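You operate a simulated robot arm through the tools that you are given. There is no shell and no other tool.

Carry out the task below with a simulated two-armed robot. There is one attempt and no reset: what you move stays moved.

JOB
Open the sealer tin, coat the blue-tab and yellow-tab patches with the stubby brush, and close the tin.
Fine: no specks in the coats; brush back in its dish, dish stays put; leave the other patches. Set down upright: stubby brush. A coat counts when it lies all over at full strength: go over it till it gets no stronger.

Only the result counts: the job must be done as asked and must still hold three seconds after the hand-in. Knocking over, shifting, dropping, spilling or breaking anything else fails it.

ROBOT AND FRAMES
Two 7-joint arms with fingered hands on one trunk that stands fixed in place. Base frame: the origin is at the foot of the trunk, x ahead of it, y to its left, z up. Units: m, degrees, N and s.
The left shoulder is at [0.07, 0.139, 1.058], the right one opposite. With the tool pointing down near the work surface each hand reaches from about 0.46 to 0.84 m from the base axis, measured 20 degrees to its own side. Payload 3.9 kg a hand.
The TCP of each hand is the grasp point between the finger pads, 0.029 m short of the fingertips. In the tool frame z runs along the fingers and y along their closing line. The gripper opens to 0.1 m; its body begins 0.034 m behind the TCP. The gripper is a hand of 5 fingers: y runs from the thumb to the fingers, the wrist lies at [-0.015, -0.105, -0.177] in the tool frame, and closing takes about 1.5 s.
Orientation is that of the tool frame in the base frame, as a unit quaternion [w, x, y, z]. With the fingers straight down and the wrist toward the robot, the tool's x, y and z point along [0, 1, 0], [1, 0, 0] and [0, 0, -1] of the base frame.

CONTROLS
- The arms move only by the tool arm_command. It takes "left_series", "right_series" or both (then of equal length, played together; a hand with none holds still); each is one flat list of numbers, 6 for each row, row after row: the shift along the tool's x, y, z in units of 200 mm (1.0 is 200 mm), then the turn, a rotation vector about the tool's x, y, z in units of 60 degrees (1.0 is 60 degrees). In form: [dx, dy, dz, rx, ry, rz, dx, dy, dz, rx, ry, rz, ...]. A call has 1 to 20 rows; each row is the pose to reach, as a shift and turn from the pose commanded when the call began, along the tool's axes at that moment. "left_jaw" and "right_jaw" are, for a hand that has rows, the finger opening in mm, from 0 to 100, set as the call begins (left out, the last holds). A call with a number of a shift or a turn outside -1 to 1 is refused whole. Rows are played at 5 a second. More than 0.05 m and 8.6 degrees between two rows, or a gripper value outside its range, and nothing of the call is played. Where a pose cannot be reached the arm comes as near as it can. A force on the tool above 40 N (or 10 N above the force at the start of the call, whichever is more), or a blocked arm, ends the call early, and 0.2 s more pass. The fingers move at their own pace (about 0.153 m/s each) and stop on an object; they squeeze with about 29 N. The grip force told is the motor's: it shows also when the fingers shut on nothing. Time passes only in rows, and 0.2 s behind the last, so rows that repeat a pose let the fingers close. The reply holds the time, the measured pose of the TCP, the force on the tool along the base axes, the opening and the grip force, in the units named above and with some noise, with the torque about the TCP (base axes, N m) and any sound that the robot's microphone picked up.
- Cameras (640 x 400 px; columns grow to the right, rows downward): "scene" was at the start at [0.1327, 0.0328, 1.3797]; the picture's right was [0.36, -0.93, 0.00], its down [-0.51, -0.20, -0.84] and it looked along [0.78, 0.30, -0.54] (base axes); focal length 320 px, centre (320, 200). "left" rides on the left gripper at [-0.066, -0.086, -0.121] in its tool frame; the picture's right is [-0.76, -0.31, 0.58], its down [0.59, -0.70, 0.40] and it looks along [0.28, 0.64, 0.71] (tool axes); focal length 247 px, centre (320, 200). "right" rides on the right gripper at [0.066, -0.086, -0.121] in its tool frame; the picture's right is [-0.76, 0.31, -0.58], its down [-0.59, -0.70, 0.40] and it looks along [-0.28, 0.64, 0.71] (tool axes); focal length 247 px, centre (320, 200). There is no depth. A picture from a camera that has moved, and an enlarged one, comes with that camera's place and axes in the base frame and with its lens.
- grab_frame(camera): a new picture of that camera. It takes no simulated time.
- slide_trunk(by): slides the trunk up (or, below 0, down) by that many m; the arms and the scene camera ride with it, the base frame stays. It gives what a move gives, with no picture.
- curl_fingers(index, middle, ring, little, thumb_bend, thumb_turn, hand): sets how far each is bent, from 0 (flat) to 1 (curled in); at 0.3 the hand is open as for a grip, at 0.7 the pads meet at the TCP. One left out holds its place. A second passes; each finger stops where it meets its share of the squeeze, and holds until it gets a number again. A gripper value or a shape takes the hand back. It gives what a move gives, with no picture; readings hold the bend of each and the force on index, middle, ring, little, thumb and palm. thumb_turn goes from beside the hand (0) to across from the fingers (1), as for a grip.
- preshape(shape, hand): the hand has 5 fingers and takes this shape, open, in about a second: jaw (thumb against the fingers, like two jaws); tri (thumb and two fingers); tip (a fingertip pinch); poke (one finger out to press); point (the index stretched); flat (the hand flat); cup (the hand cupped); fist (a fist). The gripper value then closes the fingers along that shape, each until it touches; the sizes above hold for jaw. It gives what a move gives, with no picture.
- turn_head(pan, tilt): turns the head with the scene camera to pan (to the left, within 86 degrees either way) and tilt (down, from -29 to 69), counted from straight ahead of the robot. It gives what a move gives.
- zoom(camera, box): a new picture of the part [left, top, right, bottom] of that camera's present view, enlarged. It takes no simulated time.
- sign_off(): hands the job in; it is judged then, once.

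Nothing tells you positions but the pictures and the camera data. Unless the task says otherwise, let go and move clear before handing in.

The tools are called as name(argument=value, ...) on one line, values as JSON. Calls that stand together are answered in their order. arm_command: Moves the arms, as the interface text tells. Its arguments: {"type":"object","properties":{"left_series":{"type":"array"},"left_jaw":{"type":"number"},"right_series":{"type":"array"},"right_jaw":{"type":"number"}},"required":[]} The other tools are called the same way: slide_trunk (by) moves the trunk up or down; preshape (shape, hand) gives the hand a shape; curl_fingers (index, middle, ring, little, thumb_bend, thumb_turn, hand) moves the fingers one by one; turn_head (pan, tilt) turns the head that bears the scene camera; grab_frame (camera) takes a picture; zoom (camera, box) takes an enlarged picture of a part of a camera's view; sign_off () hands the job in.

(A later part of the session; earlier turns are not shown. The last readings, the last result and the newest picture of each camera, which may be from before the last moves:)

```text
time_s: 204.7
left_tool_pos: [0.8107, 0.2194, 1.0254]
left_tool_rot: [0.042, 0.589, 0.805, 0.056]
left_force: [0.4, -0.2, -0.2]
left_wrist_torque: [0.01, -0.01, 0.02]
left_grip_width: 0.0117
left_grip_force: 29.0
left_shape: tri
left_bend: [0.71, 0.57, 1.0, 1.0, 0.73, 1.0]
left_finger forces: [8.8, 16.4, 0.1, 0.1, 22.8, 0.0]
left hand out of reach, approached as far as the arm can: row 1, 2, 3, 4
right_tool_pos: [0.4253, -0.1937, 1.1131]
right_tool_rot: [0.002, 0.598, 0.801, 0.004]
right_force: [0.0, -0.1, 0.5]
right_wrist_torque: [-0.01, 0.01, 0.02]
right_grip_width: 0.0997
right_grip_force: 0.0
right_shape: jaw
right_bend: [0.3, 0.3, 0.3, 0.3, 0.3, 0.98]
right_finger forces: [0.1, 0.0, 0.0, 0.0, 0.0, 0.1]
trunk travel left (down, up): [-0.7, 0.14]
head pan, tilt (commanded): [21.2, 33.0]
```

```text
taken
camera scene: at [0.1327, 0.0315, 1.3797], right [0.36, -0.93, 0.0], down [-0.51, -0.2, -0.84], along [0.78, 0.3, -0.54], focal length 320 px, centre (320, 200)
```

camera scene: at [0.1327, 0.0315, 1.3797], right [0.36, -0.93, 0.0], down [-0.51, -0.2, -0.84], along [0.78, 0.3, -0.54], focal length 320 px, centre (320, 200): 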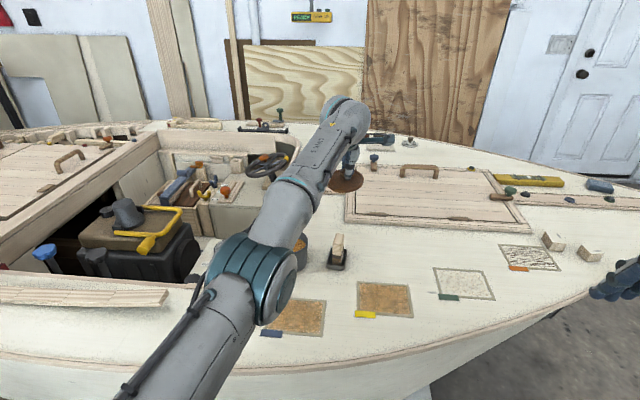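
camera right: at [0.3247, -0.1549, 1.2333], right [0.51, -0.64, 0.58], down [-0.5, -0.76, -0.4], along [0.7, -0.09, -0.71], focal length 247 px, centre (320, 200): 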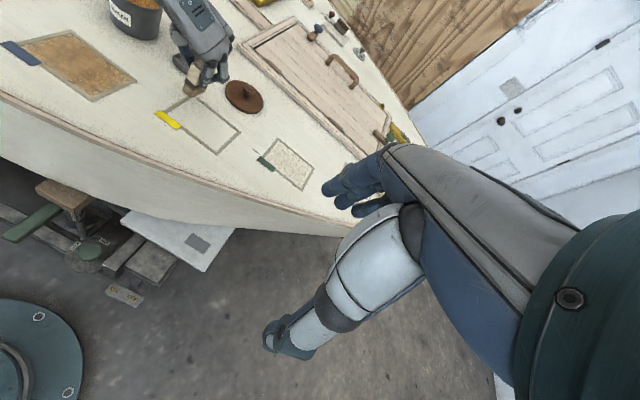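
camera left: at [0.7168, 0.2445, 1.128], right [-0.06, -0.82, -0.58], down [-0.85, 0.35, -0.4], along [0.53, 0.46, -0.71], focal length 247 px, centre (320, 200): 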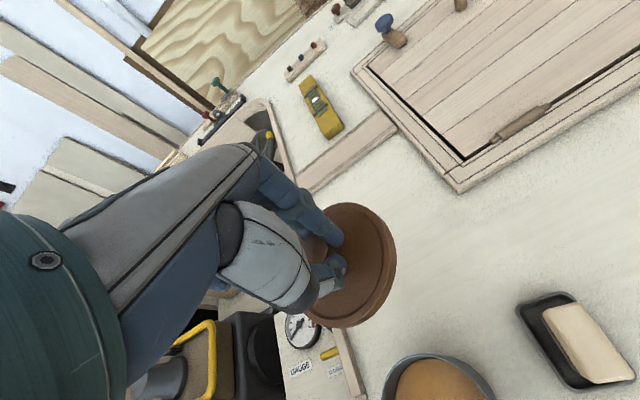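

Still locked. A joint limit in this hand heading may be the cause, so I'll rotate the hand about the vertical, a heading the arm was comfortable with earlier.

arm_command(left_series=[0, 0, 0, 0.02, 0, 0.125, 0, 0, 0, 0.04, 0, 0.25, 0, 0, 0, 0.06, 0, 0.375, 0, 0, 0, 0.08, 0, 0.5])

grab_frame(camera="scene")

```text
time_s: 205.7
left_tool_pos: [0.7891, 0.2246, 1.0187]
left_tool_rot: [0.002, 0.78, 0.625, 0.032]
left_force: [-0.4, 0.7, 0.6]
left_wrist_torque: [-0.05, -0.02, 0.0]
left_grip_width: 0.0116
left_grip_force: 28.9
left_shape: tri
left_bend: [0.71, 0.57, 1.0, 1.0, 0.73, 1.0]
left_finger forces: [8.5, 16.4, 0.1, 0.0, 22.7, 0.0]
left hand out of reach, approached as far as the arm can: row 2, 3, 4
right_tool_pos: [0.4255, -0.1922, 1.1142]
right_tool_rot: [0.001, 0.599, 0.801, 0.003]
right_force: [-0.2, -1.2, 0.5]
right_wrist_torque: [0.0, -0.02, -0.01]
right_grip_width: 0.0996
right_grip_force: 0.0
right_shape: jaw
right_bend: [0.3, 0.3, 0.3, 0.3, 0.3, 0.98]
right_finger forces: [0.0, 0.1, 0.0, 0.0, 0.0, 0.0]
trunk travel left (down, up): [-0.7, 0.14]
head pan, tilt (commanded): [21.2, 33.0]
```

```text
taken
camera scene: at [0.1334, 0.0335, 1.3796], right [0.36, -0.93, 0.0], down [-0.51, -0.2, -0.84], along [0.78, 0.3, -0.54], focal length 320 px, centre (320, 200)
```

scene: 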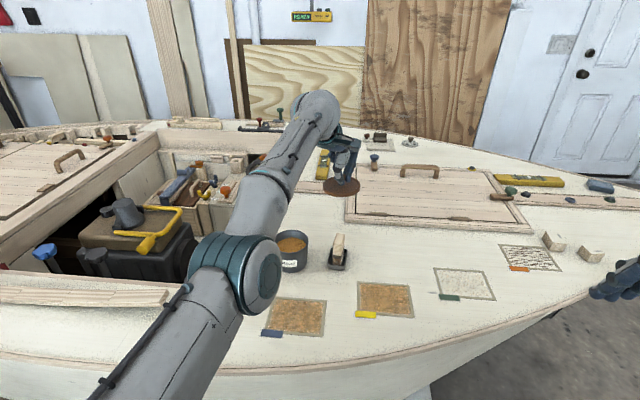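

One row was reachable, so the arm is near the edge of its range. Now trying an inward and slightly downward move from this heading.

arm_command(left_series=[-0.056, -0.092, 0.027, 0, 0, 0, -0.111, -0.183, 0.054, 0, 0, 0, -0.167, -0.275, 0.0805, 0, 0, 0])

```text
time_s: 206.5
left_tool_pos: [0.7888, 0.2111, 1.0155]
left_tool_rot: [0.001, 0.779, 0.626, 0.031]
left_force: [-0.3, 0.7, -0.2]
left_wrist_torque: [-0.03, 0.0, 0.01]
left_grip_width: 0.0116
left_grip_force: 29.0
left_shape: tri
left_bend: [0.71, 0.57, 1.0, 1.0, 0.73, 1.0]
left_finger forces: [8.5, 16.5, 0.1, 0.0, 22.8, 0.0]
left hand out of reach, approached as far as the arm can: row 1, 2, 3
right_tool_pos: [0.4252, -0.1934, 1.1146]
right_tool_rot: [0.001, 0.598, 0.801, 0.003]
right_force: [-0.3, -0.1, -0.2]
right_wrist_torque: [-0.01, 0.0, 0.01]
right_grip_width: 0.0997
right_grip_force: 0.0
right_shape: jaw
right_bend: [0.3, 0.3, 0.3, 0.3, 0.3, 0.98]
right_finger forces: [0.0, 0.0, 0.0, 0.0, 0.1, 0.0]
trunk travel left (down, up): [-0.7, 0.14]
head pan, tilt (commanded): [21.2, 33.0]
```

The elbow is in fact bent about 30°; it's more likely the wrist at its flexion limit because the hand is so high and far out. Going straight down should relieve it, and the spot below is clear.

arm_command(left_series=[0, 0, 0.1, 0, 0, 0, 0, 0, 0.2, 0, 0, 0, 0, 0, 0.3, 0, 0, 0])

```text
time_s: 207.3
left_tool_pos: [0.8008, 0.2147, 0.9564]
left_tool_rot: [0.0, 0.779, 0.626, 0.031]
left_force: [0.3, 0.1, 0.1]
left_wrist_torque: [-0.01, 0.04, 0.0]
left_grip_width: 0.0118
left_grip_force: 29.0
left_shape: tri
left_bend: [0.71, 0.57, 1.0, 1.0, 0.73, 1.0]
left_finger forces: [8.5, 16.5, 0.0, 0.0, 22.6, 0.0]
left hand out of reach, approached as far as the arm can: row 2, 3
right_tool_pos: [0.425, -0.1919, 1.113]
right_tool_rot: [0.002, 0.598, 0.801, 0.003]
right_force: [-0.3, 0.3, 1.2]
right_wrist_torque: [0.0, 0.02, 0.0]
right_grip_width: 0.0998
right_grip_force: 0.0
right_shape: jaw
right_bend: [0.3, 0.3, 0.3, 0.3, 0.3, 0.98]
right_finger forces: [0.0, 0.0, 0.0, 0.1, 0.0, 0.0]
trunk travel left (down, up): [-0.7, 0.14]
head pan, tilt (commanded): [21.2, 33.0]
```

I think the elbow has swung into a "down" posture that pins the wrist. Earlier, turning the hand while moving in from the lid's old spot avoided this, so I'll go back to that reachable spot first.

arm_command(left_series=[-0.1486, -0.005, 0.0132, 0.0121, -0.0088, -0.1254, -0.2972, -0.01, 0.0263, 0.0242, -0.0177, -0.2507, -0.4457, -0.0148, 0.0395, 0.0363, -0.0265, -0.3761, -0.5943, -0.0197, 0.0526, 0.0484, -0.0353, -0.5014, -0.5943, -0.0197, 0.0526, 0.0484, -0.0353, -0.5014])

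grab_frame(camera="scene")

```text
time_s: 208.5
left_tool_pos: [0.7684, 0.0972, 0.9423]
left_tool_rot: [0.004, 0.59, 0.808, 0.002]
left_force: [0.4, -0.6, 0.3]
left_wrist_torque: [0.01, 0.03, 0.0]
left_grip_width: 0.0113
left_grip_force: 28.6
left_shape: tri
left_bend: [0.71, 0.57, 1.0, 1.0, 0.73, 1.0]
left_finger forces: [8.5, 16.7, 0.1, 0.0, 22.6, 0.0]
left hand out of reach, approached as far as the arm can: row 1, 2, 3, 4
right_tool_pos: [0.4218, -0.1937, 1.1143]
right_tool_rot: [0.004, 0.598, 0.801, 0.005]
right_force: [-0.9, 0.3, -0.1]
right_wrist_torque: [-0.01, -0.03, -0.02]
right_grip_width: 0.0998
right_grip_force: 0.1
right_shape: jaw
right_bend: [0.3, 0.3, 0.3, 0.3, 0.3, 0.98]
right_finger forces: [0.0, 0.0, 0.0, 0.0, 0.0, 0.1]
trunk travel left (down, up): [-0.7, 0.14]
head pan, tilt (commanded): [21.2, 33.0]
```

```text
taken
camera scene: at [0.1289, 0.0325, 1.3799], right [0.36, -0.93, 0.0], down [-0.5, -0.2, -0.84], along [0.78, 0.3, -0.54], focal length 320 px, centre (320, 200)
```

scene: 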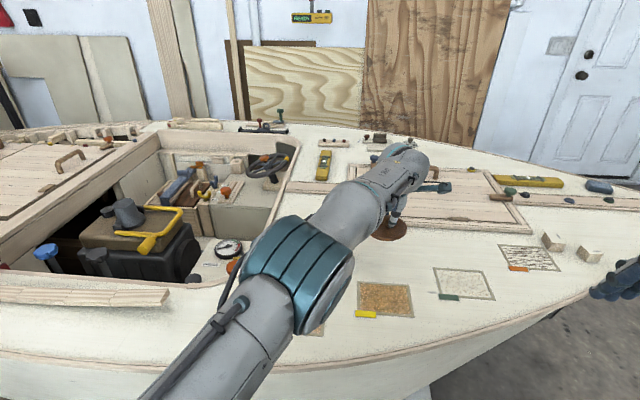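

Back in a reachable pose. Now I'll repeat the manoeuvre that worked before: turning the hand while moving in over the brush at a moderate height.

arm_command(left_series=[0.089, -0.013, -0.03, 0, 0, 0.133, 0.178, -0.026, -0.06, 0, 0, 0.267, 0.267, -0.039, -0.075, 0, 0, 0.4, 0.356, -0.052, -0.075, 0, 0, 0.533, 0.445, -0.065, -0.075, 0, 0, 0.667, 0.534, -0.078, -0.075, 0, 0, 0.8, 0.623, -0.0913, -0.075, 0, 0, 0.933])

grab_frame(camera="scene")

```text
time_s: 210.1
left_tool_pos: [0.7154, 0.2126, 0.9538]
left_tool_rot: [0.002, 0.9, 0.435, 0.001]
left_force: [0.0, -0.4, -0.6]
left_wrist_torque: [-0.01, 0.0, -0.03]
left_grip_width: 0.0107
left_grip_force: 29.3
left_shape: tri
left_bend: [0.71, 0.57, 1.0, 1.0, 0.74, 1.0]
left_finger forces: [9.2, 18.7, 0.0, 0.0, 21.5, 0.0]
right_tool_pos: [0.426, -0.1925, 1.1133]
right_tool_rot: [0.003, 0.598, 0.801, 0.002]
right_force: [-0.7, -0.3, 0.2]
right_wrist_torque: [-0.05, 0.03, 0.01]
right_grip_width: 0.0998
right_grip_force: 0.1
right_shape: jaw
right_bend: [0.3, 0.3, 0.3, 0.3, 0.3, 0.98]
right_finger forces: [0.0, 0.0, 0.0, 0.1, 0.0, 0.0]
trunk travel left (down, up): [-0.7, 0.14]
head pan, tilt (commanded): [21.2, 33.0]
```

```text
taken
camera scene: at [0.1329, 0.0339, 1.3797], right [0.36, -0.93, 0.0], down [-0.51, -0.2, -0.84], along [0.78, 0.3, -0.54], focal length 320 px, centre (320, 200)
```

scene: 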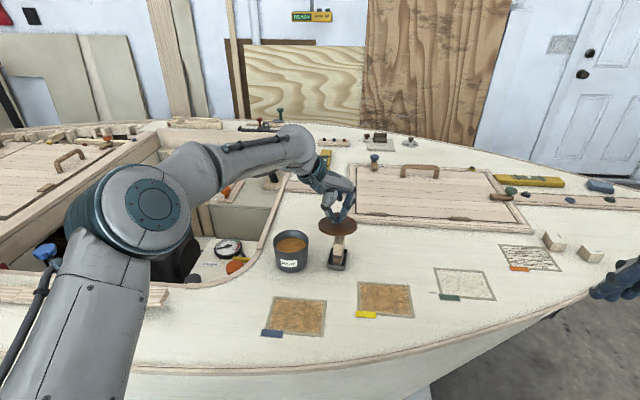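

Recovered, with no reach warning. I'll check the lid in the grip and its clearance over the brush.

zoom(camera="scene", box=[260, 170, 390, 280])

zoom(camera="left", box=[250, 150, 490, 370])

```text
3.64 times, centred on (325, 225) of scene
camera zoom: at [0.1329, 0.0339, 1.3797], right [0.36, -0.93, 0.0], down [-0.51, -0.2, -0.84], along [0.78, 0.3, -0.54], focal length 1162 px, centre (302, 109)
```

zoom: 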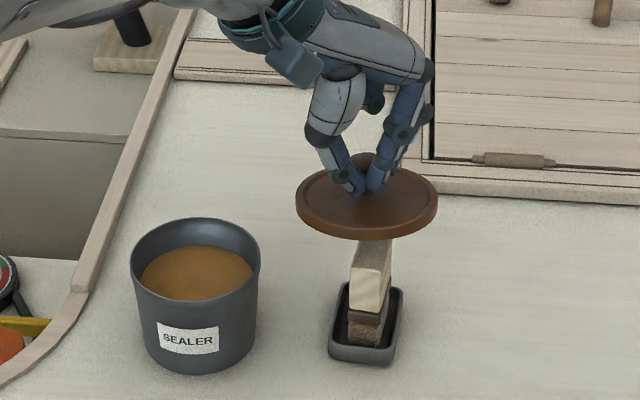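

```text
1.82 times, centred on (370, 260) of left
camera zoom: at [0.6067, 0.2159, 1.0761], right [-0.71, -0.4, -0.58], down [-0.18, 0.9, -0.4], along [0.68, -0.18, -0.71], focal length 449 px, centre (229, 91)
```

zoom: 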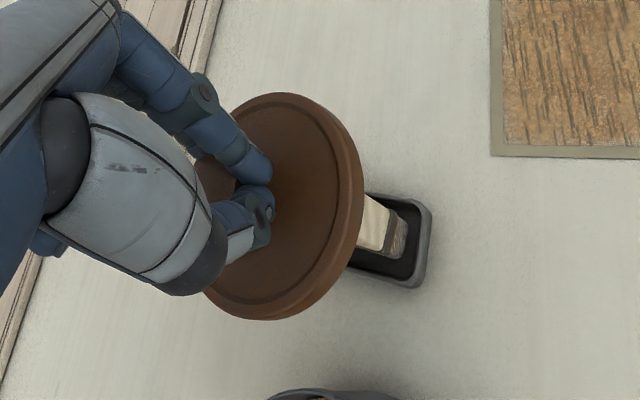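

The lid is level but held a little off-centre on the knob, so I'll move gently. Carrying it over the tin now.

arm_command(left_series=[0.047, -0.1027, 0, 0, 0, 0, 0.0938, -0.2055, 0, 0, 0, 0, 0.1407, -0.3082, 0, 0, 0, 0, 0.1876, -0.411, 0.02, 0, 0, 0, 0.2345, -0.5137, 0.045, 0, 0, 0, 0.2345, -0.5137, 0.045, 0, 0, 0])

zoom(camera="scene", box=[250, 190, 340, 280])

grab_frame(camera="left")

```text
time_s: 211.5
left_tool_pos: [0.6627, 0.3122, 0.9451]
left_tool_rot: [0.001, 0.9, 0.436, 0.002]
left_force: [-0.6, 0.0, 0.2]
left_wrist_torque: [0.0, -0.02, -0.02]
left_grip_width: 0.0103
left_grip_force: 28.9
left_shape: tri
left_bend: [0.71, 0.57, 1.0, 1.0, 0.74, 1.0]
left_finger forces: [9.1, 18.6, 0.0, 0.0, 21.5, 0.0]
right_tool_pos: [0.4259, -0.1928, 1.1139]
right_tool_rot: [0.001, 0.598, 0.801, 0.004]
right_force: [0.3, -0.1, 0.1]
right_wrist_torque: [0.01, -0.01, 0.0]
right_grip_width: 0.0997
right_grip_force: 0.1
right_shape: jaw
right_bend: [0.3, 0.3, 0.3, 0.3, 0.3, 0.98]
right_finger forces: [0.0, 0.0, 0.1, 0.0, 0.1, 0.1]
trunk travel left (down, up): [-0.7, 0.14]
head pan, tilt (commanded): [21.2, 33.0]
```

```text
4.44 times, centred on (295, 235) of scene
camera zoom: at [0.133, 0.0323, 1.3797], right [0.36, -0.93, 0.0], down [-0.51, -0.2, -0.84], along [0.78, 0.3, -0.54], focal length 1420 px, centre (431, 44)
```

zoom: 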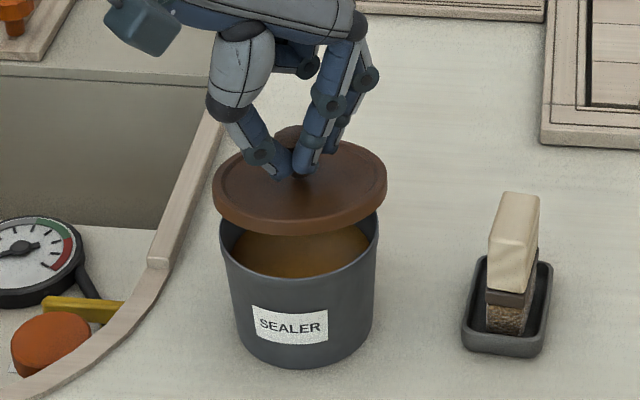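

```text
taken
camera left: at [0.5545, 0.3155, 1.0664], right [-0.71, -0.4, -0.58], down [-0.19, 0.9, -0.4], along [0.68, -0.18, -0.71], focal length 247 px, centre (320, 200)
```

left: 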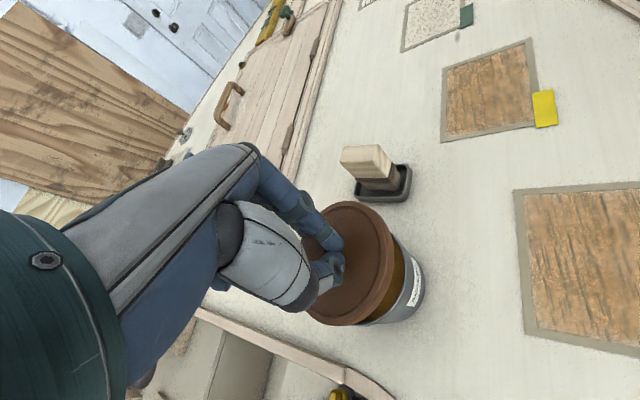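

The lid looks tilted about 10°, near edge up, so I'll zoom in to judge it before going any lower.

zoom(camera="left", box=[270, 180, 440, 340])

zoom(camera="scene", box=[270, 200, 330, 260])

grab_frame(camera="right")

```text
2.50 times, centred on (355, 260) of left
camera zoom: at [0.5545, 0.3155, 1.0664], right [-0.71, -0.4, -0.58], down [-0.19, 0.9, -0.4], along [0.68, -0.18, -0.71], focal length 617 px, centre (232, 50)
```

zoom: 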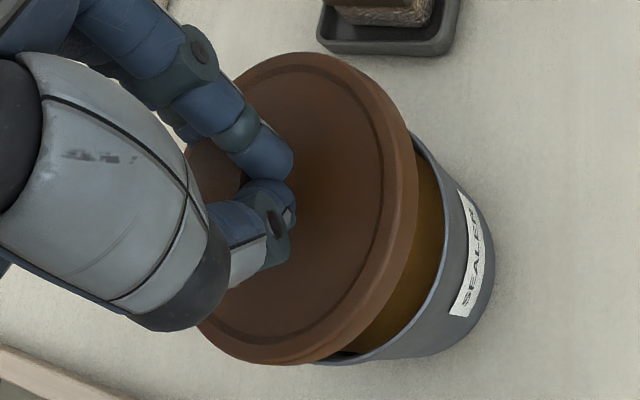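

```text
6.67 times, centred on (300, 230) of scene
camera zoom: at [0.133, 0.0323, 1.3797], right [0.36, -0.93, 0.0], down [-0.51, -0.2, -0.84], along [0.78, 0.3, -0.54], focal length 2130 px, centre (453, 0)
```

zoom: 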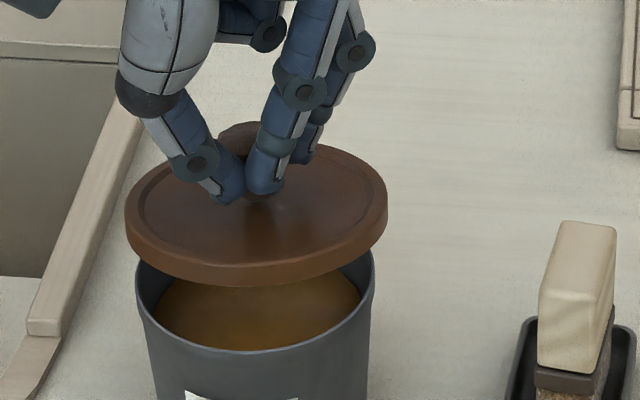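

```text
taken
camera right: at [0.324, -0.1552, 1.2334], right [0.51, -0.64, 0.58], down [-0.5, -0.76, -0.41], along [0.7, -0.09, -0.71], focal length 247 px, centre (320, 200)
```

right: 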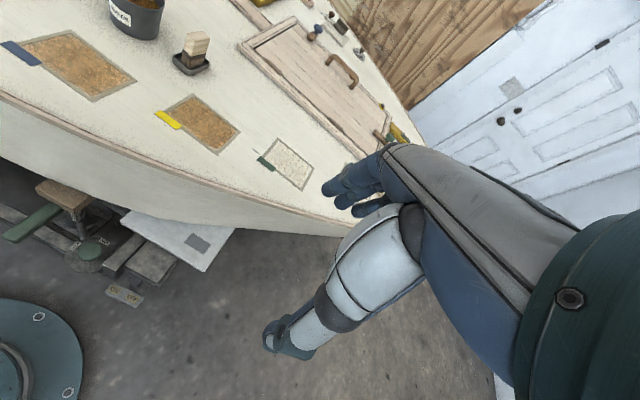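

The lid has swung about 10° around the pinch axis. I'll level it by turning the hand the same amount back, then re-measure.

arm_command(left_series=[0, 0, 0, -0.004, 0.06, 0, 0, 0, 0, -0.008, 0.12, 0, 0, 0, 0, -0.011, 0.173, 0, 0, 0, 0, -0.011, 0.173, 0])

zoom(camera="scene", box=[270, 200, 330, 260])

zoom(camera="left", box=[270, 180, 440, 340])

```text
time_s: 212.5
left_tool_pos: [0.6638, 0.3119, 0.9444]
left_tool_rot: [-0.033, 0.896, 0.435, 0.085]
left_force: [-0.9, -0.3, 0.3]
left_wrist_torque: [-0.01, -0.01, 0.01]
left_grip_width: 0.0103
left_grip_force: 29.2
left_shape: tri
left_bend: [0.71, 0.57, 1.0, 1.0, 0.74, 1.0]
left_finger forces: [8.8, 18.6, 0.0, 0.1, 21.8, 0.0]
right_tool_pos: [0.4255, -0.1933, 1.1138]
right_tool_rot: [0.002, 0.599, 0.801, 0.003]
right_force: [0.1, 0.3, 0.9]
right_wrist_torque: [0.02, 0.01, -0.02]
right_grip_width: 0.0998
right_grip_force: 0.1
right_shape: jaw
right_bend: [0.3, 0.3, 0.3, 0.3, 0.3, 0.98]
right_finger forces: [0.0, 0.1, 0.0, 0.0, 0.0, 0.0]
trunk travel left (down, up): [-0.7, 0.14]
head pan, tilt (commanded): [21.2, 33.0]
```

```text
6.67 times, centred on (300, 230) of scene
camera zoom: at [0.1329, 0.0329, 1.3797], right [0.36, -0.93, 0.0], down [-0.51, -0.2, -0.84], along [0.78, 0.3, -0.54], focal length 2130 px, centre (453, 0)
```

zoom: 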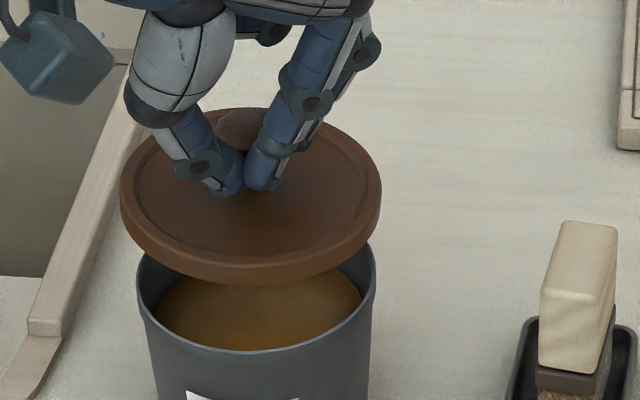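

```text
2.50 times, centred on (355, 260) of left
camera zoom: at [0.5415, 0.3001, 1.0514], right [-0.63, -0.32, -0.71], down [-0.14, 0.94, -0.3], along [0.76, -0.08, -0.64], focal length 617 px, centre (232, 50)
```

zoom: 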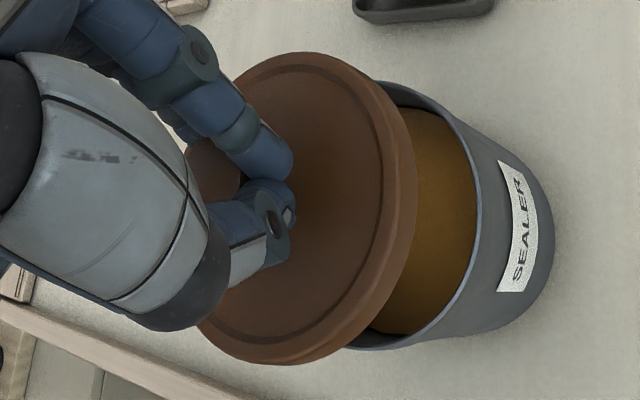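

The lid is level now. Comparing circles in both cameras, it sits about 8 mm too far out over the tin. I'll correct that and lower it to just above the rim.

arm_command(left_series=[-0.025, -0.011, 0.02, 0, 0, 0, -0.0508, -0.0215, 0.05, 0, 0, 0, -0.0508, -0.0215, 0.072, 0, 0, 0, -0.0508, -0.0215, 0.072, 0, 0, 0])

zoom(camera="scene", box=[270, 205, 330, 265])

zoom(camera="left", box=[270, 180, 440, 340])

```text
time_s: 213.5
left_tool_pos: [0.6562, 0.3097, 0.9279]
left_tool_rot: [-0.032, 0.896, 0.434, 0.085]
left_force: [0.7, 0.9, -0.7]
left_wrist_torque: [0.0, 0.02, -0.05]
left_grip_width: 0.0102
left_grip_force: 28.7
left_shape: tri
left_bend: [0.71, 0.57, 1.0, 1.0, 0.74, 1.0]
left_finger forces: [8.8, 18.7, 0.0, 0.0, 21.9, 0.0]
right_tool_pos: [0.4243, -0.194, 1.113]
right_tool_rot: [0.002, 0.599, 0.801, 0.004]
right_force: [-0.5, 0.1, 0.3]
right_wrist_torque: [0.02, 0.0, -0.01]
right_grip_width: 0.0998
right_grip_force: 0.0
right_shape: jaw
right_bend: [0.3, 0.3, 0.3, 0.3, 0.3, 0.98]
right_finger forces: [0.0, 0.1, 0.0, 0.1, 0.1, 0.0]
trunk travel left (down, up): [-0.7, 0.14]
head pan, tilt (commanded): [21.2, 33.0]
```

```text
6.67 times, centred on (300, 235) of scene
camera zoom: at [0.1326, 0.0327, 1.3797], right [0.36, -0.93, 0.0], down [-0.51, -0.2, -0.84], along [0.78, 0.3, -0.54], focal length 2130 px, centre (453, -33)
```

zoom: 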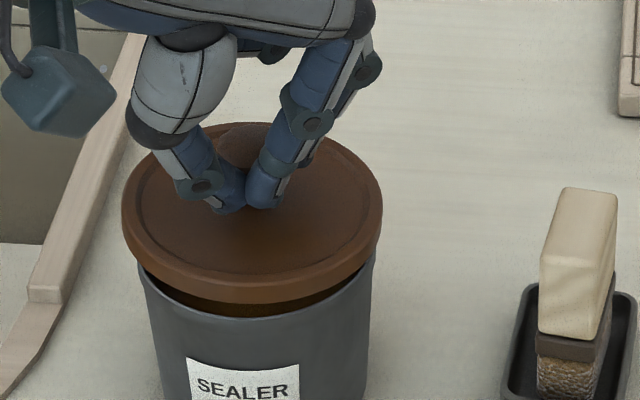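

```text
2.50 times, centred on (355, 260) of left
camera zoom: at [0.5333, 0.2965, 1.0357], right [-0.63, -0.32, -0.71], down [-0.14, 0.94, -0.3], along [0.76, -0.08, -0.64], focal length 617 px, centre (232, 50)
```

zoom: 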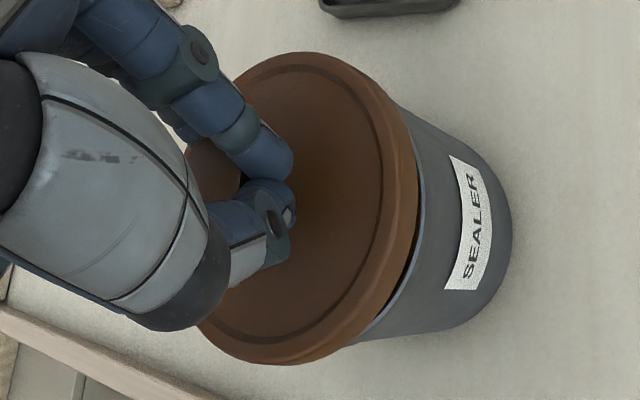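

The lid is within about 1–2 mm of concentric. Lowering a few millimetres to check the fit at the rim.

arm_command(left_series=[-0.003, 0.0015, 0.012, 0, 0, 0, -0.006, 0.003, 0.024, 0, 0, 0, -0.006, 0.003, 0.024, 0, 0, 0])

zoom(camera="scene", box=[270, 205, 330, 265])

zoom(camera="left", box=[330, 180, 450, 340])

```text
time_s: 214.3
left_tool_pos: [0.6565, 0.3089, 0.9231]
left_tool_rot: [-0.034, 0.896, 0.434, 0.085]
left_force: [-0.1, -0.7, -0.1]
left_wrist_torque: [0.04, 0.0, -0.02]
left_grip_width: 0.0102
left_grip_force: 28.5
left_shape: tri
left_bend: [0.71, 0.57, 1.0, 1.0, 0.74, 1.0]
left_finger forces: [8.7, 18.7, 0.0, 0.0, 21.9, 0.0]
right_tool_pos: [0.4245, -0.1933, 1.1133]
right_tool_rot: [0.002, 0.598, 0.801, 0.003]
right_force: [-0.2, 0.2, 0.1]
right_wrist_torque: [0.01, -0.01, -0.02]
right_grip_width: 0.0996
right_grip_force: 0.1
right_shape: jaw
right_bend: [0.3, 0.3, 0.3, 0.3, 0.3, 0.98]
right_finger forces: [0.0, 0.0, 0.1, 0.0, 0.0, 0.1]
trunk travel left (down, up): [-0.7, 0.14]
head pan, tilt (commanded): [21.2, 33.0]
```

```text
6.67 times, centred on (300, 235) of scene
camera zoom: at [0.1327, 0.0328, 1.3797], right [0.36, -0.93, 0.0], down [-0.51, -0.2, -0.84], along [0.78, 0.3, -0.54], focal length 2130 px, centre (453, -33)
```

zoom: 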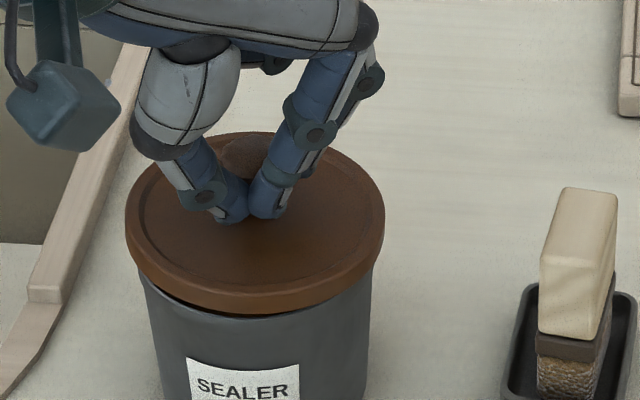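

```text
2.50 times, centred on (390, 260) of left
camera zoom: at [0.5339, 0.2959, 1.0307], right [-0.63, -0.32, -0.71], down [-0.14, 0.94, -0.3], along [0.76, -0.08, -0.64], focal length 617 px, centre (145, 50)
```

zoom: 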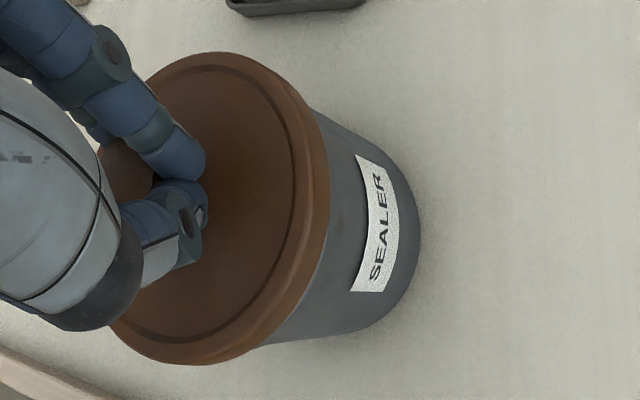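

Laterally centred now. Continuing down in small steps with force checks.

arm_command(left_series=[-0.0014, 0, 0.0074, 0, 0, 0, -0.0027, 0, 0.0148, 0, 0, 0, -0.0027, 0, 0.0148, 0, 0, 0])

zoom(camera="scene", box=[270, 205, 330, 265])

```text
time_s: 215.1
left_tool_pos: [0.6563, 0.3069, 0.9209]
left_tool_rot: [-0.033, 0.897, 0.433, 0.085]
left_force: [1.4, -0.4, -0.2]
left_wrist_torque: [0.03, -0.01, 0.0]
left_grip_width: 0.0105
left_grip_force: 28.9
left_shape: tri
left_bend: [0.71, 0.57, 1.0, 1.0, 0.74, 1.0]
left_finger forces: [8.6, 18.7, 0.0, 0.0, 21.9, 0.0]
right_tool_pos: [0.4249, -0.1932, 1.1132]
right_tool_rot: [0.001, 0.599, 0.801, 0.004]
right_force: [0.1, 1.0, 0.0]
right_wrist_torque: [0.01, -0.01, 0.02]
right_grip_width: 0.0995
right_grip_force: 0.0
right_shape: jaw
right_bend: [0.3, 0.3, 0.3, 0.3, 0.3, 0.98]
right_finger forces: [0.0, 0.0, 0.0, 0.0, 0.0, 0.0]
trunk travel left (down, up): [-0.7, 0.14]
head pan, tilt (commanded): [21.2, 33.0]
```

```text
6.67 times, centred on (300, 235) of scene
camera zoom: at [0.1327, 0.0328, 1.3797], right [0.36, -0.93, 0.0], down [-0.51, -0.2, -0.84], along [0.78, 0.3, -0.54], focal length 2130 px, centre (453, -33)
```

zoom: 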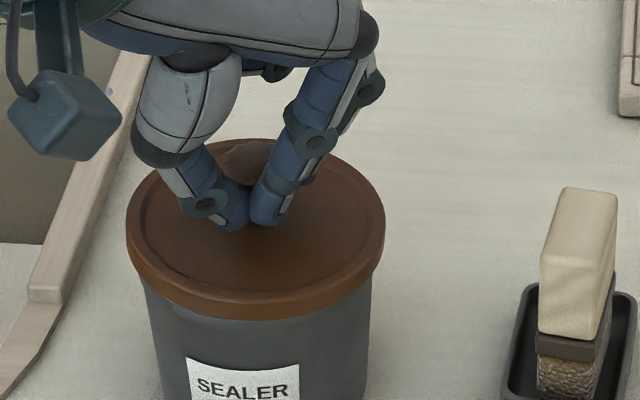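

No gap visible any more; the skirt is starting over the rim. Continuing down.

arm_command(left_series=[-0.0009, 0, 0.0049, 0, 0, 0, -0.0018, 0, 0.0098, 0, 0, 0, -0.0018, 0, 0.0098, 0, 0, 0])

arm_command(left_series=[-0.0009, 0, 0.0049, 0, 0, 0, -0.0018, 0, 0.0098, 0, 0, 0, -0.0018, 0, 0.0098, 0, 0, 0])

zoom(camera="scene", box=[270, 205, 330, 265])

```text
time_s: 215.9
left_tool_pos: [0.6565, 0.3081, 0.9189]
left_tool_rot: [-0.032, 0.896, 0.434, 0.085]
left_force: [-1.2, 0.5, 1.3]
left_wrist_torque: [-0.01, -0.03, -0.01]
left_grip_width: 0.0103
left_grip_force: 29.2
left_shape: tri
left_bend: [0.71, 0.57, 1.0, 1.0, 0.74, 1.0]
left_finger forces: [8.7, 18.7, 0.0, 0.0, 22.2, 0.0]
right_tool_pos: [0.425, -0.1938, 1.1148]
right_tool_rot: [0.003, 0.598, 0.802, 0.003]
right_force: [0.1, -0.2, 0.3]
right_wrist_torque: [-0.01, 0.02, 0.01]
right_grip_width: 0.0995
right_grip_force: 0.1
right_shape: jaw
right_bend: [0.3, 0.3, 0.3, 0.3, 0.3, 0.98]
right_finger forces: [0.0, 0.0, 0.0, 0.0, 0.1, 0.1]
trunk travel left (down, up): [-0.7, 0.14]
head pan, tilt (commanded): [21.2, 33.0]
```

```text
time_s: 216.7
left_tool_pos: [0.6556, 0.308, 0.9161]
left_tool_rot: [-0.033, 0.896, 0.435, 0.085]
left_force: [0.8, 1.0, -0.3]
left_wrist_torque: [0.02, -0.03, 0.03]
left_grip_width: 0.0104
left_grip_force: 28.8
left_shape: tri
left_bend: [0.71, 0.57, 1.0, 1.0, 0.74, 1.0]
left_finger forces: [8.2, 18.7, 0.0, 0.1, 21.9, 0.0]
right_tool_pos: [0.4253, -0.1937, 1.1123]
right_tool_rot: [0.001, 0.599, 0.801, 0.004]
right_force: [0.5, -0.2, -0.8]
right_wrist_torque: [0.03, 0.01, 0.01]
right_grip_width: 0.1001
right_grip_force: 0.0
right_shape: jaw
right_bend: [0.3, 0.3, 0.3, 0.3, 0.3, 0.98]
right_finger forces: [0.0, 0.1, 0.0, 0.0, 0.0, 0.1]
trunk travel left (down, up): [-0.7, 0.14]
head pan, tilt (commanded): [21.2, 33.0]
```

```text
6.67 times, centred on (300, 235) of scene
camera zoom: at [0.133, 0.0328, 1.3796], right [0.36, -0.93, 0.0], down [-0.51, -0.2, -0.84], along [0.78, 0.3, -0.54], focal length 2130 px, centre (453, -33)
```

zoom: 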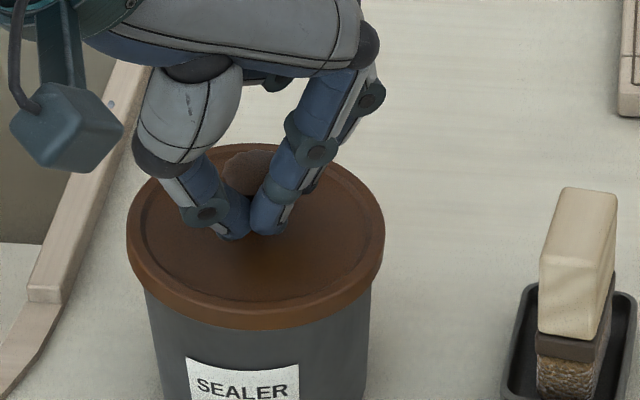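

The skirt slides over the rim without resistance. A few more millimetres to seat it.

arm_command(left_series=[-0.0009, 0, 0.0049, 0, 0, 0, -0.0018, 0, 0.0098, 0, 0, 0, -0.0018, 0, 0.0098, 0, 0, 0])

arm_command(left_series=[-0.0009, 0, 0.0049, 0, 0, 0, -0.0018, 0, 0.0098, 0, 0, 0, -0.0018, 0, 0.0098, 0, 0, 0])

zoom(camera="scene", box=[270, 205, 330, 265])

```text
time_s: 217.5
left_tool_pos: [0.6563, 0.3078, 0.9142]
left_tool_rot: [-0.033, 0.896, 0.435, 0.085]
left_force: [1.1, 0.5, 1.9]
left_wrist_torque: [0.0, -0.07, 0.0]
left_grip_width: 0.0105
left_grip_force: 29.0
left_shape: tri
left_bend: [0.71, 0.57, 1.0, 1.0, 0.74, 1.0]
left_finger forces: [7.9, 18.8, 0.1, 0.0, 22.0, 0.1]
right_tool_pos: [0.4244, -0.1928, 1.1131]
right_tool_rot: [0.002, 0.599, 0.801, 0.003]
right_force: [-1.0, -0.5, 0.3]
right_wrist_torque: [0.0, 0.0, 0.03]
right_grip_width: 0.0998
right_grip_force: 0.0
right_shape: jaw
right_bend: [0.3, 0.3, 0.3, 0.3, 0.3, 0.98]
right_finger forces: [0.0, 0.0, 0.1, 0.0, 0.0, 0.0]
trunk travel left (down, up): [-0.7, 0.14]
head pan, tilt (commanded): [21.2, 33.0]
```

```text
time_s: 218.3
left_tool_pos: [0.6563, 0.3072, 0.9129]
left_tool_rot: [-0.031, 0.896, 0.434, 0.085]
left_force: [0.7, 2.1, 4.6]
left_wrist_torque: [0.05, -0.09, 0.01]
left_grip_width: 0.0103
left_grip_force: 28.8
left_shape: tri
left_bend: [0.71, 0.57, 1.0, 1.0, 0.74, 1.0]
left_finger forces: [7.4, 18.3, 0.0, 0.1, 23.0, 0.0]
right_tool_pos: [0.4251, -0.1929, 1.1131]
right_tool_rot: [0.002, 0.598, 0.801, 0.005]
right_force: [-0.5, 0.7, 0.0]
right_wrist_torque: [-0.03, 0.02, -0.01]
right_grip_width: 0.0997
right_grip_force: 0.0
right_shape: jaw
right_bend: [0.3, 0.3, 0.3, 0.3, 0.3, 0.98]
right_finger forces: [0.0, 0.0, 0.0, 0.0, 0.0, 0.1]
trunk travel left (down, up): [-0.7, 0.14]
head pan, tilt (commanded): [21.2, 33.0]
```

```text
6.67 times, centred on (300, 235) of scene
camera zoom: at [0.1321, 0.0329, 1.3798], right [0.36, -0.93, 0.0], down [-0.51, -0.2, -0.84], along [0.78, 0.3, -0.54], focal length 2130 px, centre (453, -33)
```

zoom: 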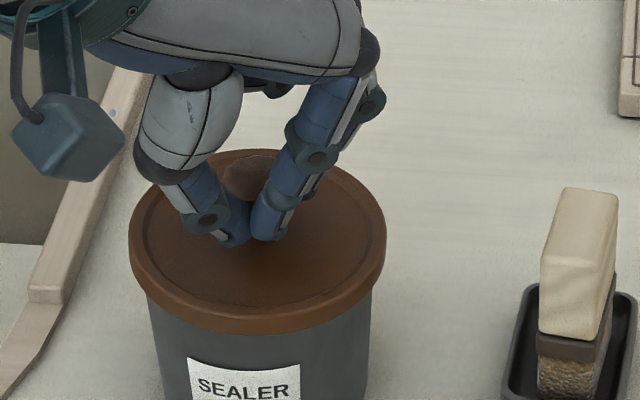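

Contact builds (4.6 N) with the lid at its original height. I'll press a little more to seat it and listen for a click.

arm_command(left_series=[-0.0009, 0, 0.0049, 0, 0, 0, -0.0018, 0, 0.0098, 0, 0, 0, -0.0018, 0, 0.0098, 0, 0, 0])

zoom(camera="scene", box=[270, 205, 330, 265])

zoom(camera="left", box=[300, 180, 450, 340])

```text
time_s: 219.1
left_tool_pos: [0.6558, 0.3088, 0.9126]
left_tool_rot: [-0.032, 0.896, 0.435, 0.086]
left_force: [1.3, 3.7, 10.1]
left_wrist_torque: [0.08, -0.2, 0.0]
left_grip_width: 0.0105
left_grip_force: 28.8
left_shape: tri
left_bend: [0.71, 0.57, 1.0, 1.0, 0.74, 1.0]
left_finger forces: [0.0, 19.2, 0.0, 0.0, 24.5, 0.0]
right_tool_pos: [0.4249, -0.1929, 1.1135]
right_tool_rot: [0.002, 0.599, 0.801, 0.003]
right_force: [0.5, -0.1, 0.1]
right_wrist_torque: [0.01, 0.04, 0.0]
right_grip_width: 0.0996
right_grip_force: 0.0
right_shape: jaw
right_bend: [0.3, 0.3, 0.3, 0.3, 0.3, 0.98]
right_finger forces: [0.0, 0.0, 0.0, 0.1, 0.0, 0.0]
trunk travel left (down, up): [-0.7, 0.14]
head pan, tilt (commanded): [21.2, 33.0]
```

```text
6.67 times, centred on (300, 235) of scene
camera zoom: at [0.1311, 0.0327, 1.38], right [0.36, -0.93, 0.0], down [-0.51, -0.2, -0.84], along [0.78, 0.3, -0.54], focal length 2130 px, centre (453, -33)
```

zoom: 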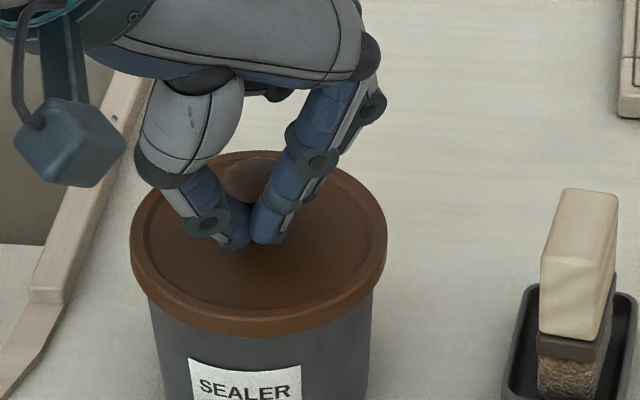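

```text
2.50 times, centred on (375, 260) of left
camera zoom: at [0.533, 0.2954, 1.019], right [-0.63, -0.32, -0.71], down [-0.14, 0.94, -0.3], along [0.77, -0.08, -0.64], focal length 617 px, centre (182, 50)
```

zoom: 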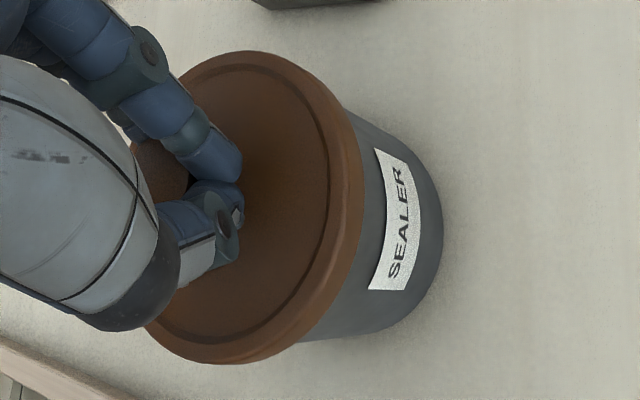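

The lid sits at its original height relative to the label, and the tin hasn't moved. Releasing the knob.

arm_command(left_series=[0.0009, 0, -0.0049, 0, 0, 0, 0.0018, 0, -0.0098, 0, 0, 0, 0.0018, 0, -0.0098, 0, 0, 0, 0.0018, 0, -0.0098, 0, 0, 0, 0.0018, 0, -0.0098, 0, 0, 0], left_jaw=50)

arm_command(left_series=[0.009, 0, -0.049, 0, 0, 0, 0.036, 0, -0.197, 0, 0, 0, 0.072, 0, -0.394, 0, 0, 0])

zoom(camera="scene", box=[260, 200, 340, 280])

zoom(camera="left", box=[290, 160, 480, 340])

```text
time_s: 220.3
left_tool_pos: [0.6555, 0.3086, 0.9114]
left_tool_rot: [-0.032, 0.896, 0.435, 0.085]
left_force: [-0.1, -1.1, -0.8]
left_wrist_torque: [-0.03, 0.01, 0.02]
left_grip_width: 0.0497
left_grip_force: 0.1
left_shape: tri
left_bend: [0.4, 0.43, 0.99, 1.0, 0.35, 1.0]
left_finger forces: [0.0, 0.0, 0.0, 0.0, 0.0, 0.1]
right_tool_pos: [0.4243, -0.1934, 1.1139]
right_tool_rot: [0.002, 0.598, 0.801, 0.004]
right_force: [0.3, 0.0, -0.2]
right_wrist_torque: [0.0, 0.03, -0.03]
right_grip_width: 0.0996
right_grip_force: 0.0
right_shape: jaw
right_bend: [0.3, 0.3, 0.3, 0.3, 0.3, 0.98]
right_finger forces: [0.0, 0.0, 0.0, 0.0, 0.0, 0.0]
trunk travel left (down, up): [-0.7, 0.14]
head pan, tilt (commanded): [21.2, 33.0]
```

```text
time_s: 221.1
left_tool_pos: [0.6545, 0.3096, 0.994]
left_tool_rot: [-0.034, 0.896, 0.434, 0.085]
left_force: [0.2, -0.3, -0.4]
left_wrist_torque: [0.0, -0.01, 0.03]
left_grip_width: 0.05
left_grip_force: 0.2
left_shape: tri
left_bend: [0.4, 0.43, 0.99, 1.0, 0.35, 1.0]
left_finger forces: [0.0, 0.0, 0.0, 0.0, 0.0, 0.0]
right_tool_pos: [0.4233, -0.1941, 1.1143]
right_tool_rot: [0.002, 0.598, 0.801, 0.004]
right_force: [-0.7, 0.2, 0.9]
right_wrist_torque: [-0.04, -0.02, 0.01]
right_grip_width: 0.0998
right_grip_force: 0.1
right_shape: jaw
right_bend: [0.3, 0.3, 0.3, 0.3, 0.3, 0.98]
right_finger forces: [0.0, 0.0, 0.0, 0.0, 0.0, 0.0]
trunk travel left (down, up): [-0.7, 0.14]
head pan, tilt (commanded): [21.2, 33.0]
```

```text
5.00 times, centred on (300, 240) of scene
camera zoom: at [0.1318, 0.0322, 1.3798], right [0.36, -0.93, 0.0], down [-0.51, -0.2, -0.84], along [0.78, 0.3, -0.54], focal length 1597 px, centre (420, 0)
```

zoom: 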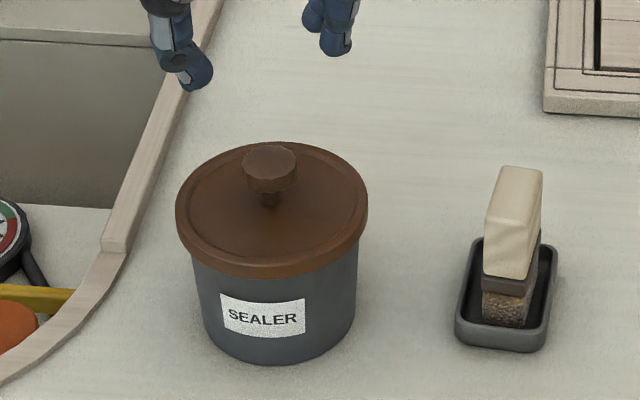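

```text
2.22 times, centred on (385, 250) of left
camera zoom: at [0.532, 0.2968, 1.1004], right [-0.63, -0.32, -0.71], down [-0.14, 0.94, -0.3], along [0.76, -0.08, -0.64], focal length 549 px, centre (176, 89)
```

zoom: 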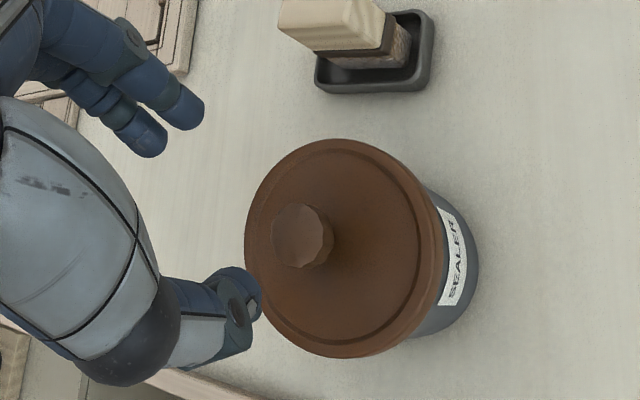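

The lid is on and looks level and concentric. To be sure it's fully pressed home, I'll close the fingertips and push gently down on the knob.

arm_command(left_series=[0, 0, 0, 0, 0, 0, 0, 0, 0, 0, 0, 0, 0, 0, 0, 0, 0, 0, 0, 0, 0, 0, 0, 0, -0.012, 0, 0.093, 0, 0, 0, -0.024, 0, 0.186, 0, 0, 0, -0.0356, 0, 0.2785, 0, 0, 0, -0.0356, 0, 0.2785, 0, 0, 0], left_jaw=0)

zoom(camera="scene", box=[260, 190, 340, 270])

zoom(camera="left", box=[280, 160, 450, 330])

```text
time_s: 222.9
left_tool_pos: [0.6576, 0.3099, 0.9362]
left_tool_rot: [-0.032, 0.896, 0.434, 0.085]
left_force: [-0.3, 0.6, 0.1]
left_wrist_torque: [0.01, 0.0, -0.05]
left_grip_width: 0.0
left_grip_force: 29.0
left_shape: tri
left_bend: [0.7, 0.7, 1.0, 1.0, 0.7, 1.0]
left_finger forces: [0.1, 0.0, 0.0, 0.0, 0.0, 0.0]
right_tool_pos: [0.4249, -0.1927, 1.1156]
right_tool_rot: [0.002, 0.599, 0.801, 0.004]
right_force: [-0.3, -0.5, 0.0]
right_wrist_torque: [0.03, 0.01, -0.02]
right_grip_width: 0.1
right_grip_force: 0.0
right_shape: jaw
right_bend: [0.3, 0.3, 0.3, 0.3, 0.3, 0.98]
right_finger forces: [0.0, 0.1, 0.0, 0.0, 0.1, 0.0]
trunk travel left (down, up): [-0.7, 0.14]
head pan, tilt (commanded): [21.2, 33.0]
```

```text
5.00 times, centred on (300, 230) of scene
camera zoom: at [0.1325, 0.0326, 1.3797], right [0.36, -0.93, 0.0], down [-0.51, -0.2, -0.84], along [0.78, 0.3, -0.54], focal length 1597 px, centre (420, 50)
```

zoom: 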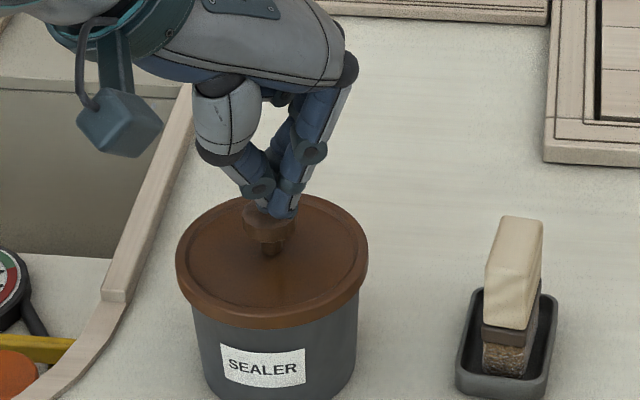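

```text
2.35 times, centred on (365, 245) of left
camera zoom: at [0.535, 0.2982, 1.0433], right [-0.63, -0.32, -0.71], down [-0.14, 0.94, -0.3], along [0.76, -0.08, -0.64], focal length 581 px, centre (214, 94)
```

zoom: 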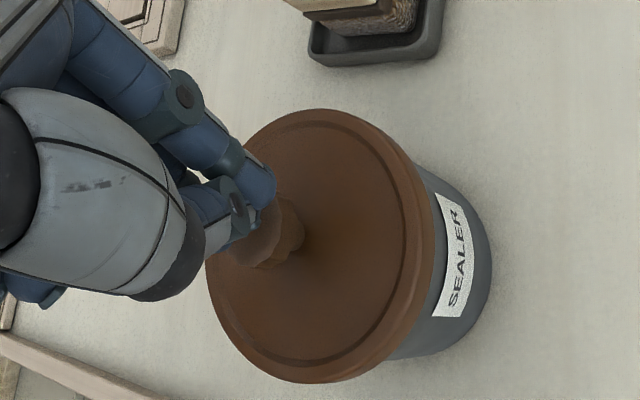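

The fingertips are about 8 mm off the knob's centre; shifting over it and pressing down gently.

arm_command(left_series=[0.0155, -0.0124, 0.0027, 0, 0, 0, 0.031, -0.0248, 0.0053, 0, 0, 0, 0.031, -0.0248, 0.0053, 0, 0, 0])

arm_command(left_series=[-0.0014, 0, 0.0074, 0, 0, 0, -0.0027, 0, 0.0148, 0, 0, 0, -0.0027, 0, 0.0148, 0, 0, 0])

zoom(camera="scene", box=[260, 190, 340, 270])

```text
time_s: 223.7
left_tool_pos: [0.6581, 0.3189, 0.9368]
left_tool_rot: [-0.034, 0.896, 0.434, 0.085]
left_force: [-1.4, 0.1, 0.0]
left_wrist_torque: [-0.01, -0.01, -0.01]
left_grip_width: 0.0
left_grip_force: 29.2
left_shape: tri
left_bend: [0.7, 0.7, 1.0, 1.0, 0.7, 1.0]
left_finger forces: [0.1, 0.0, 0.0, 0.0, 0.1, 0.0]
right_tool_pos: [0.4252, -0.1937, 1.1134]
right_tool_rot: [0.002, 0.598, 0.801, 0.004]
right_force: [0.0, -0.5, -0.1]
right_wrist_torque: [0.0, -0.01, 0.0]
right_grip_width: 0.0998
right_grip_force: 0.0
right_shape: jaw
right_bend: [0.3, 0.3, 0.3, 0.3, 0.3, 0.98]
right_finger forces: [0.0, 0.0, 0.0, 0.0, 0.1, 0.1]
trunk travel left (down, up): [-0.7, 0.14]
head pan, tilt (commanded): [21.2, 33.0]
```

```text
time_s: 224.5
left_tool_pos: [0.659, 0.3188, 0.9319]
left_tool_rot: [-0.033, 0.896, 0.434, 0.085]
left_force: [-0.6, 1.1, 0.3]
left_wrist_torque: [0.03, 0.0, 0.03]
left_grip_width: 0.0
left_grip_force: 28.5
left_shape: tri
left_bend: [0.7, 0.7, 1.0, 1.0, 0.7, 1.0]
left_finger forces: [0.0, 0.0, 0.1, 0.0, 0.0, 0.0]
right_tool_pos: [0.4252, -0.1938, 1.1135]
right_tool_rot: [0.001, 0.598, 0.801, 0.003]
right_force: [0.6, 0.2, -1.0]
right_wrist_torque: [0.0, 0.01, -0.02]
right_grip_width: 0.0999
right_grip_force: 0.0
right_shape: jaw
right_bend: [0.3, 0.3, 0.3, 0.3, 0.3, 0.98]
right_finger forces: [0.0, 0.0, 0.0, 0.1, 0.1, 0.0]
trunk travel left (down, up): [-0.7, 0.14]
head pan, tilt (commanded): [21.2, 33.0]
```

```text
5.00 times, centred on (300, 230) of scene
camera zoom: at [0.1327, 0.0328, 1.3797], right [0.36, -0.93, 0.0], down [-0.51, -0.2, -0.84], along [0.78, 0.3, -0.54], focal length 1597 px, centre (420, 50)
```

zoom: 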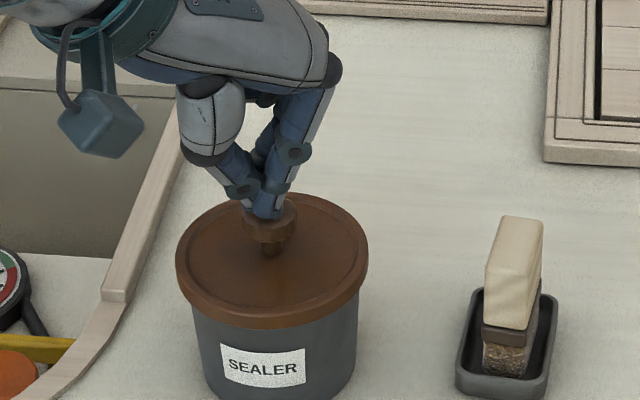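

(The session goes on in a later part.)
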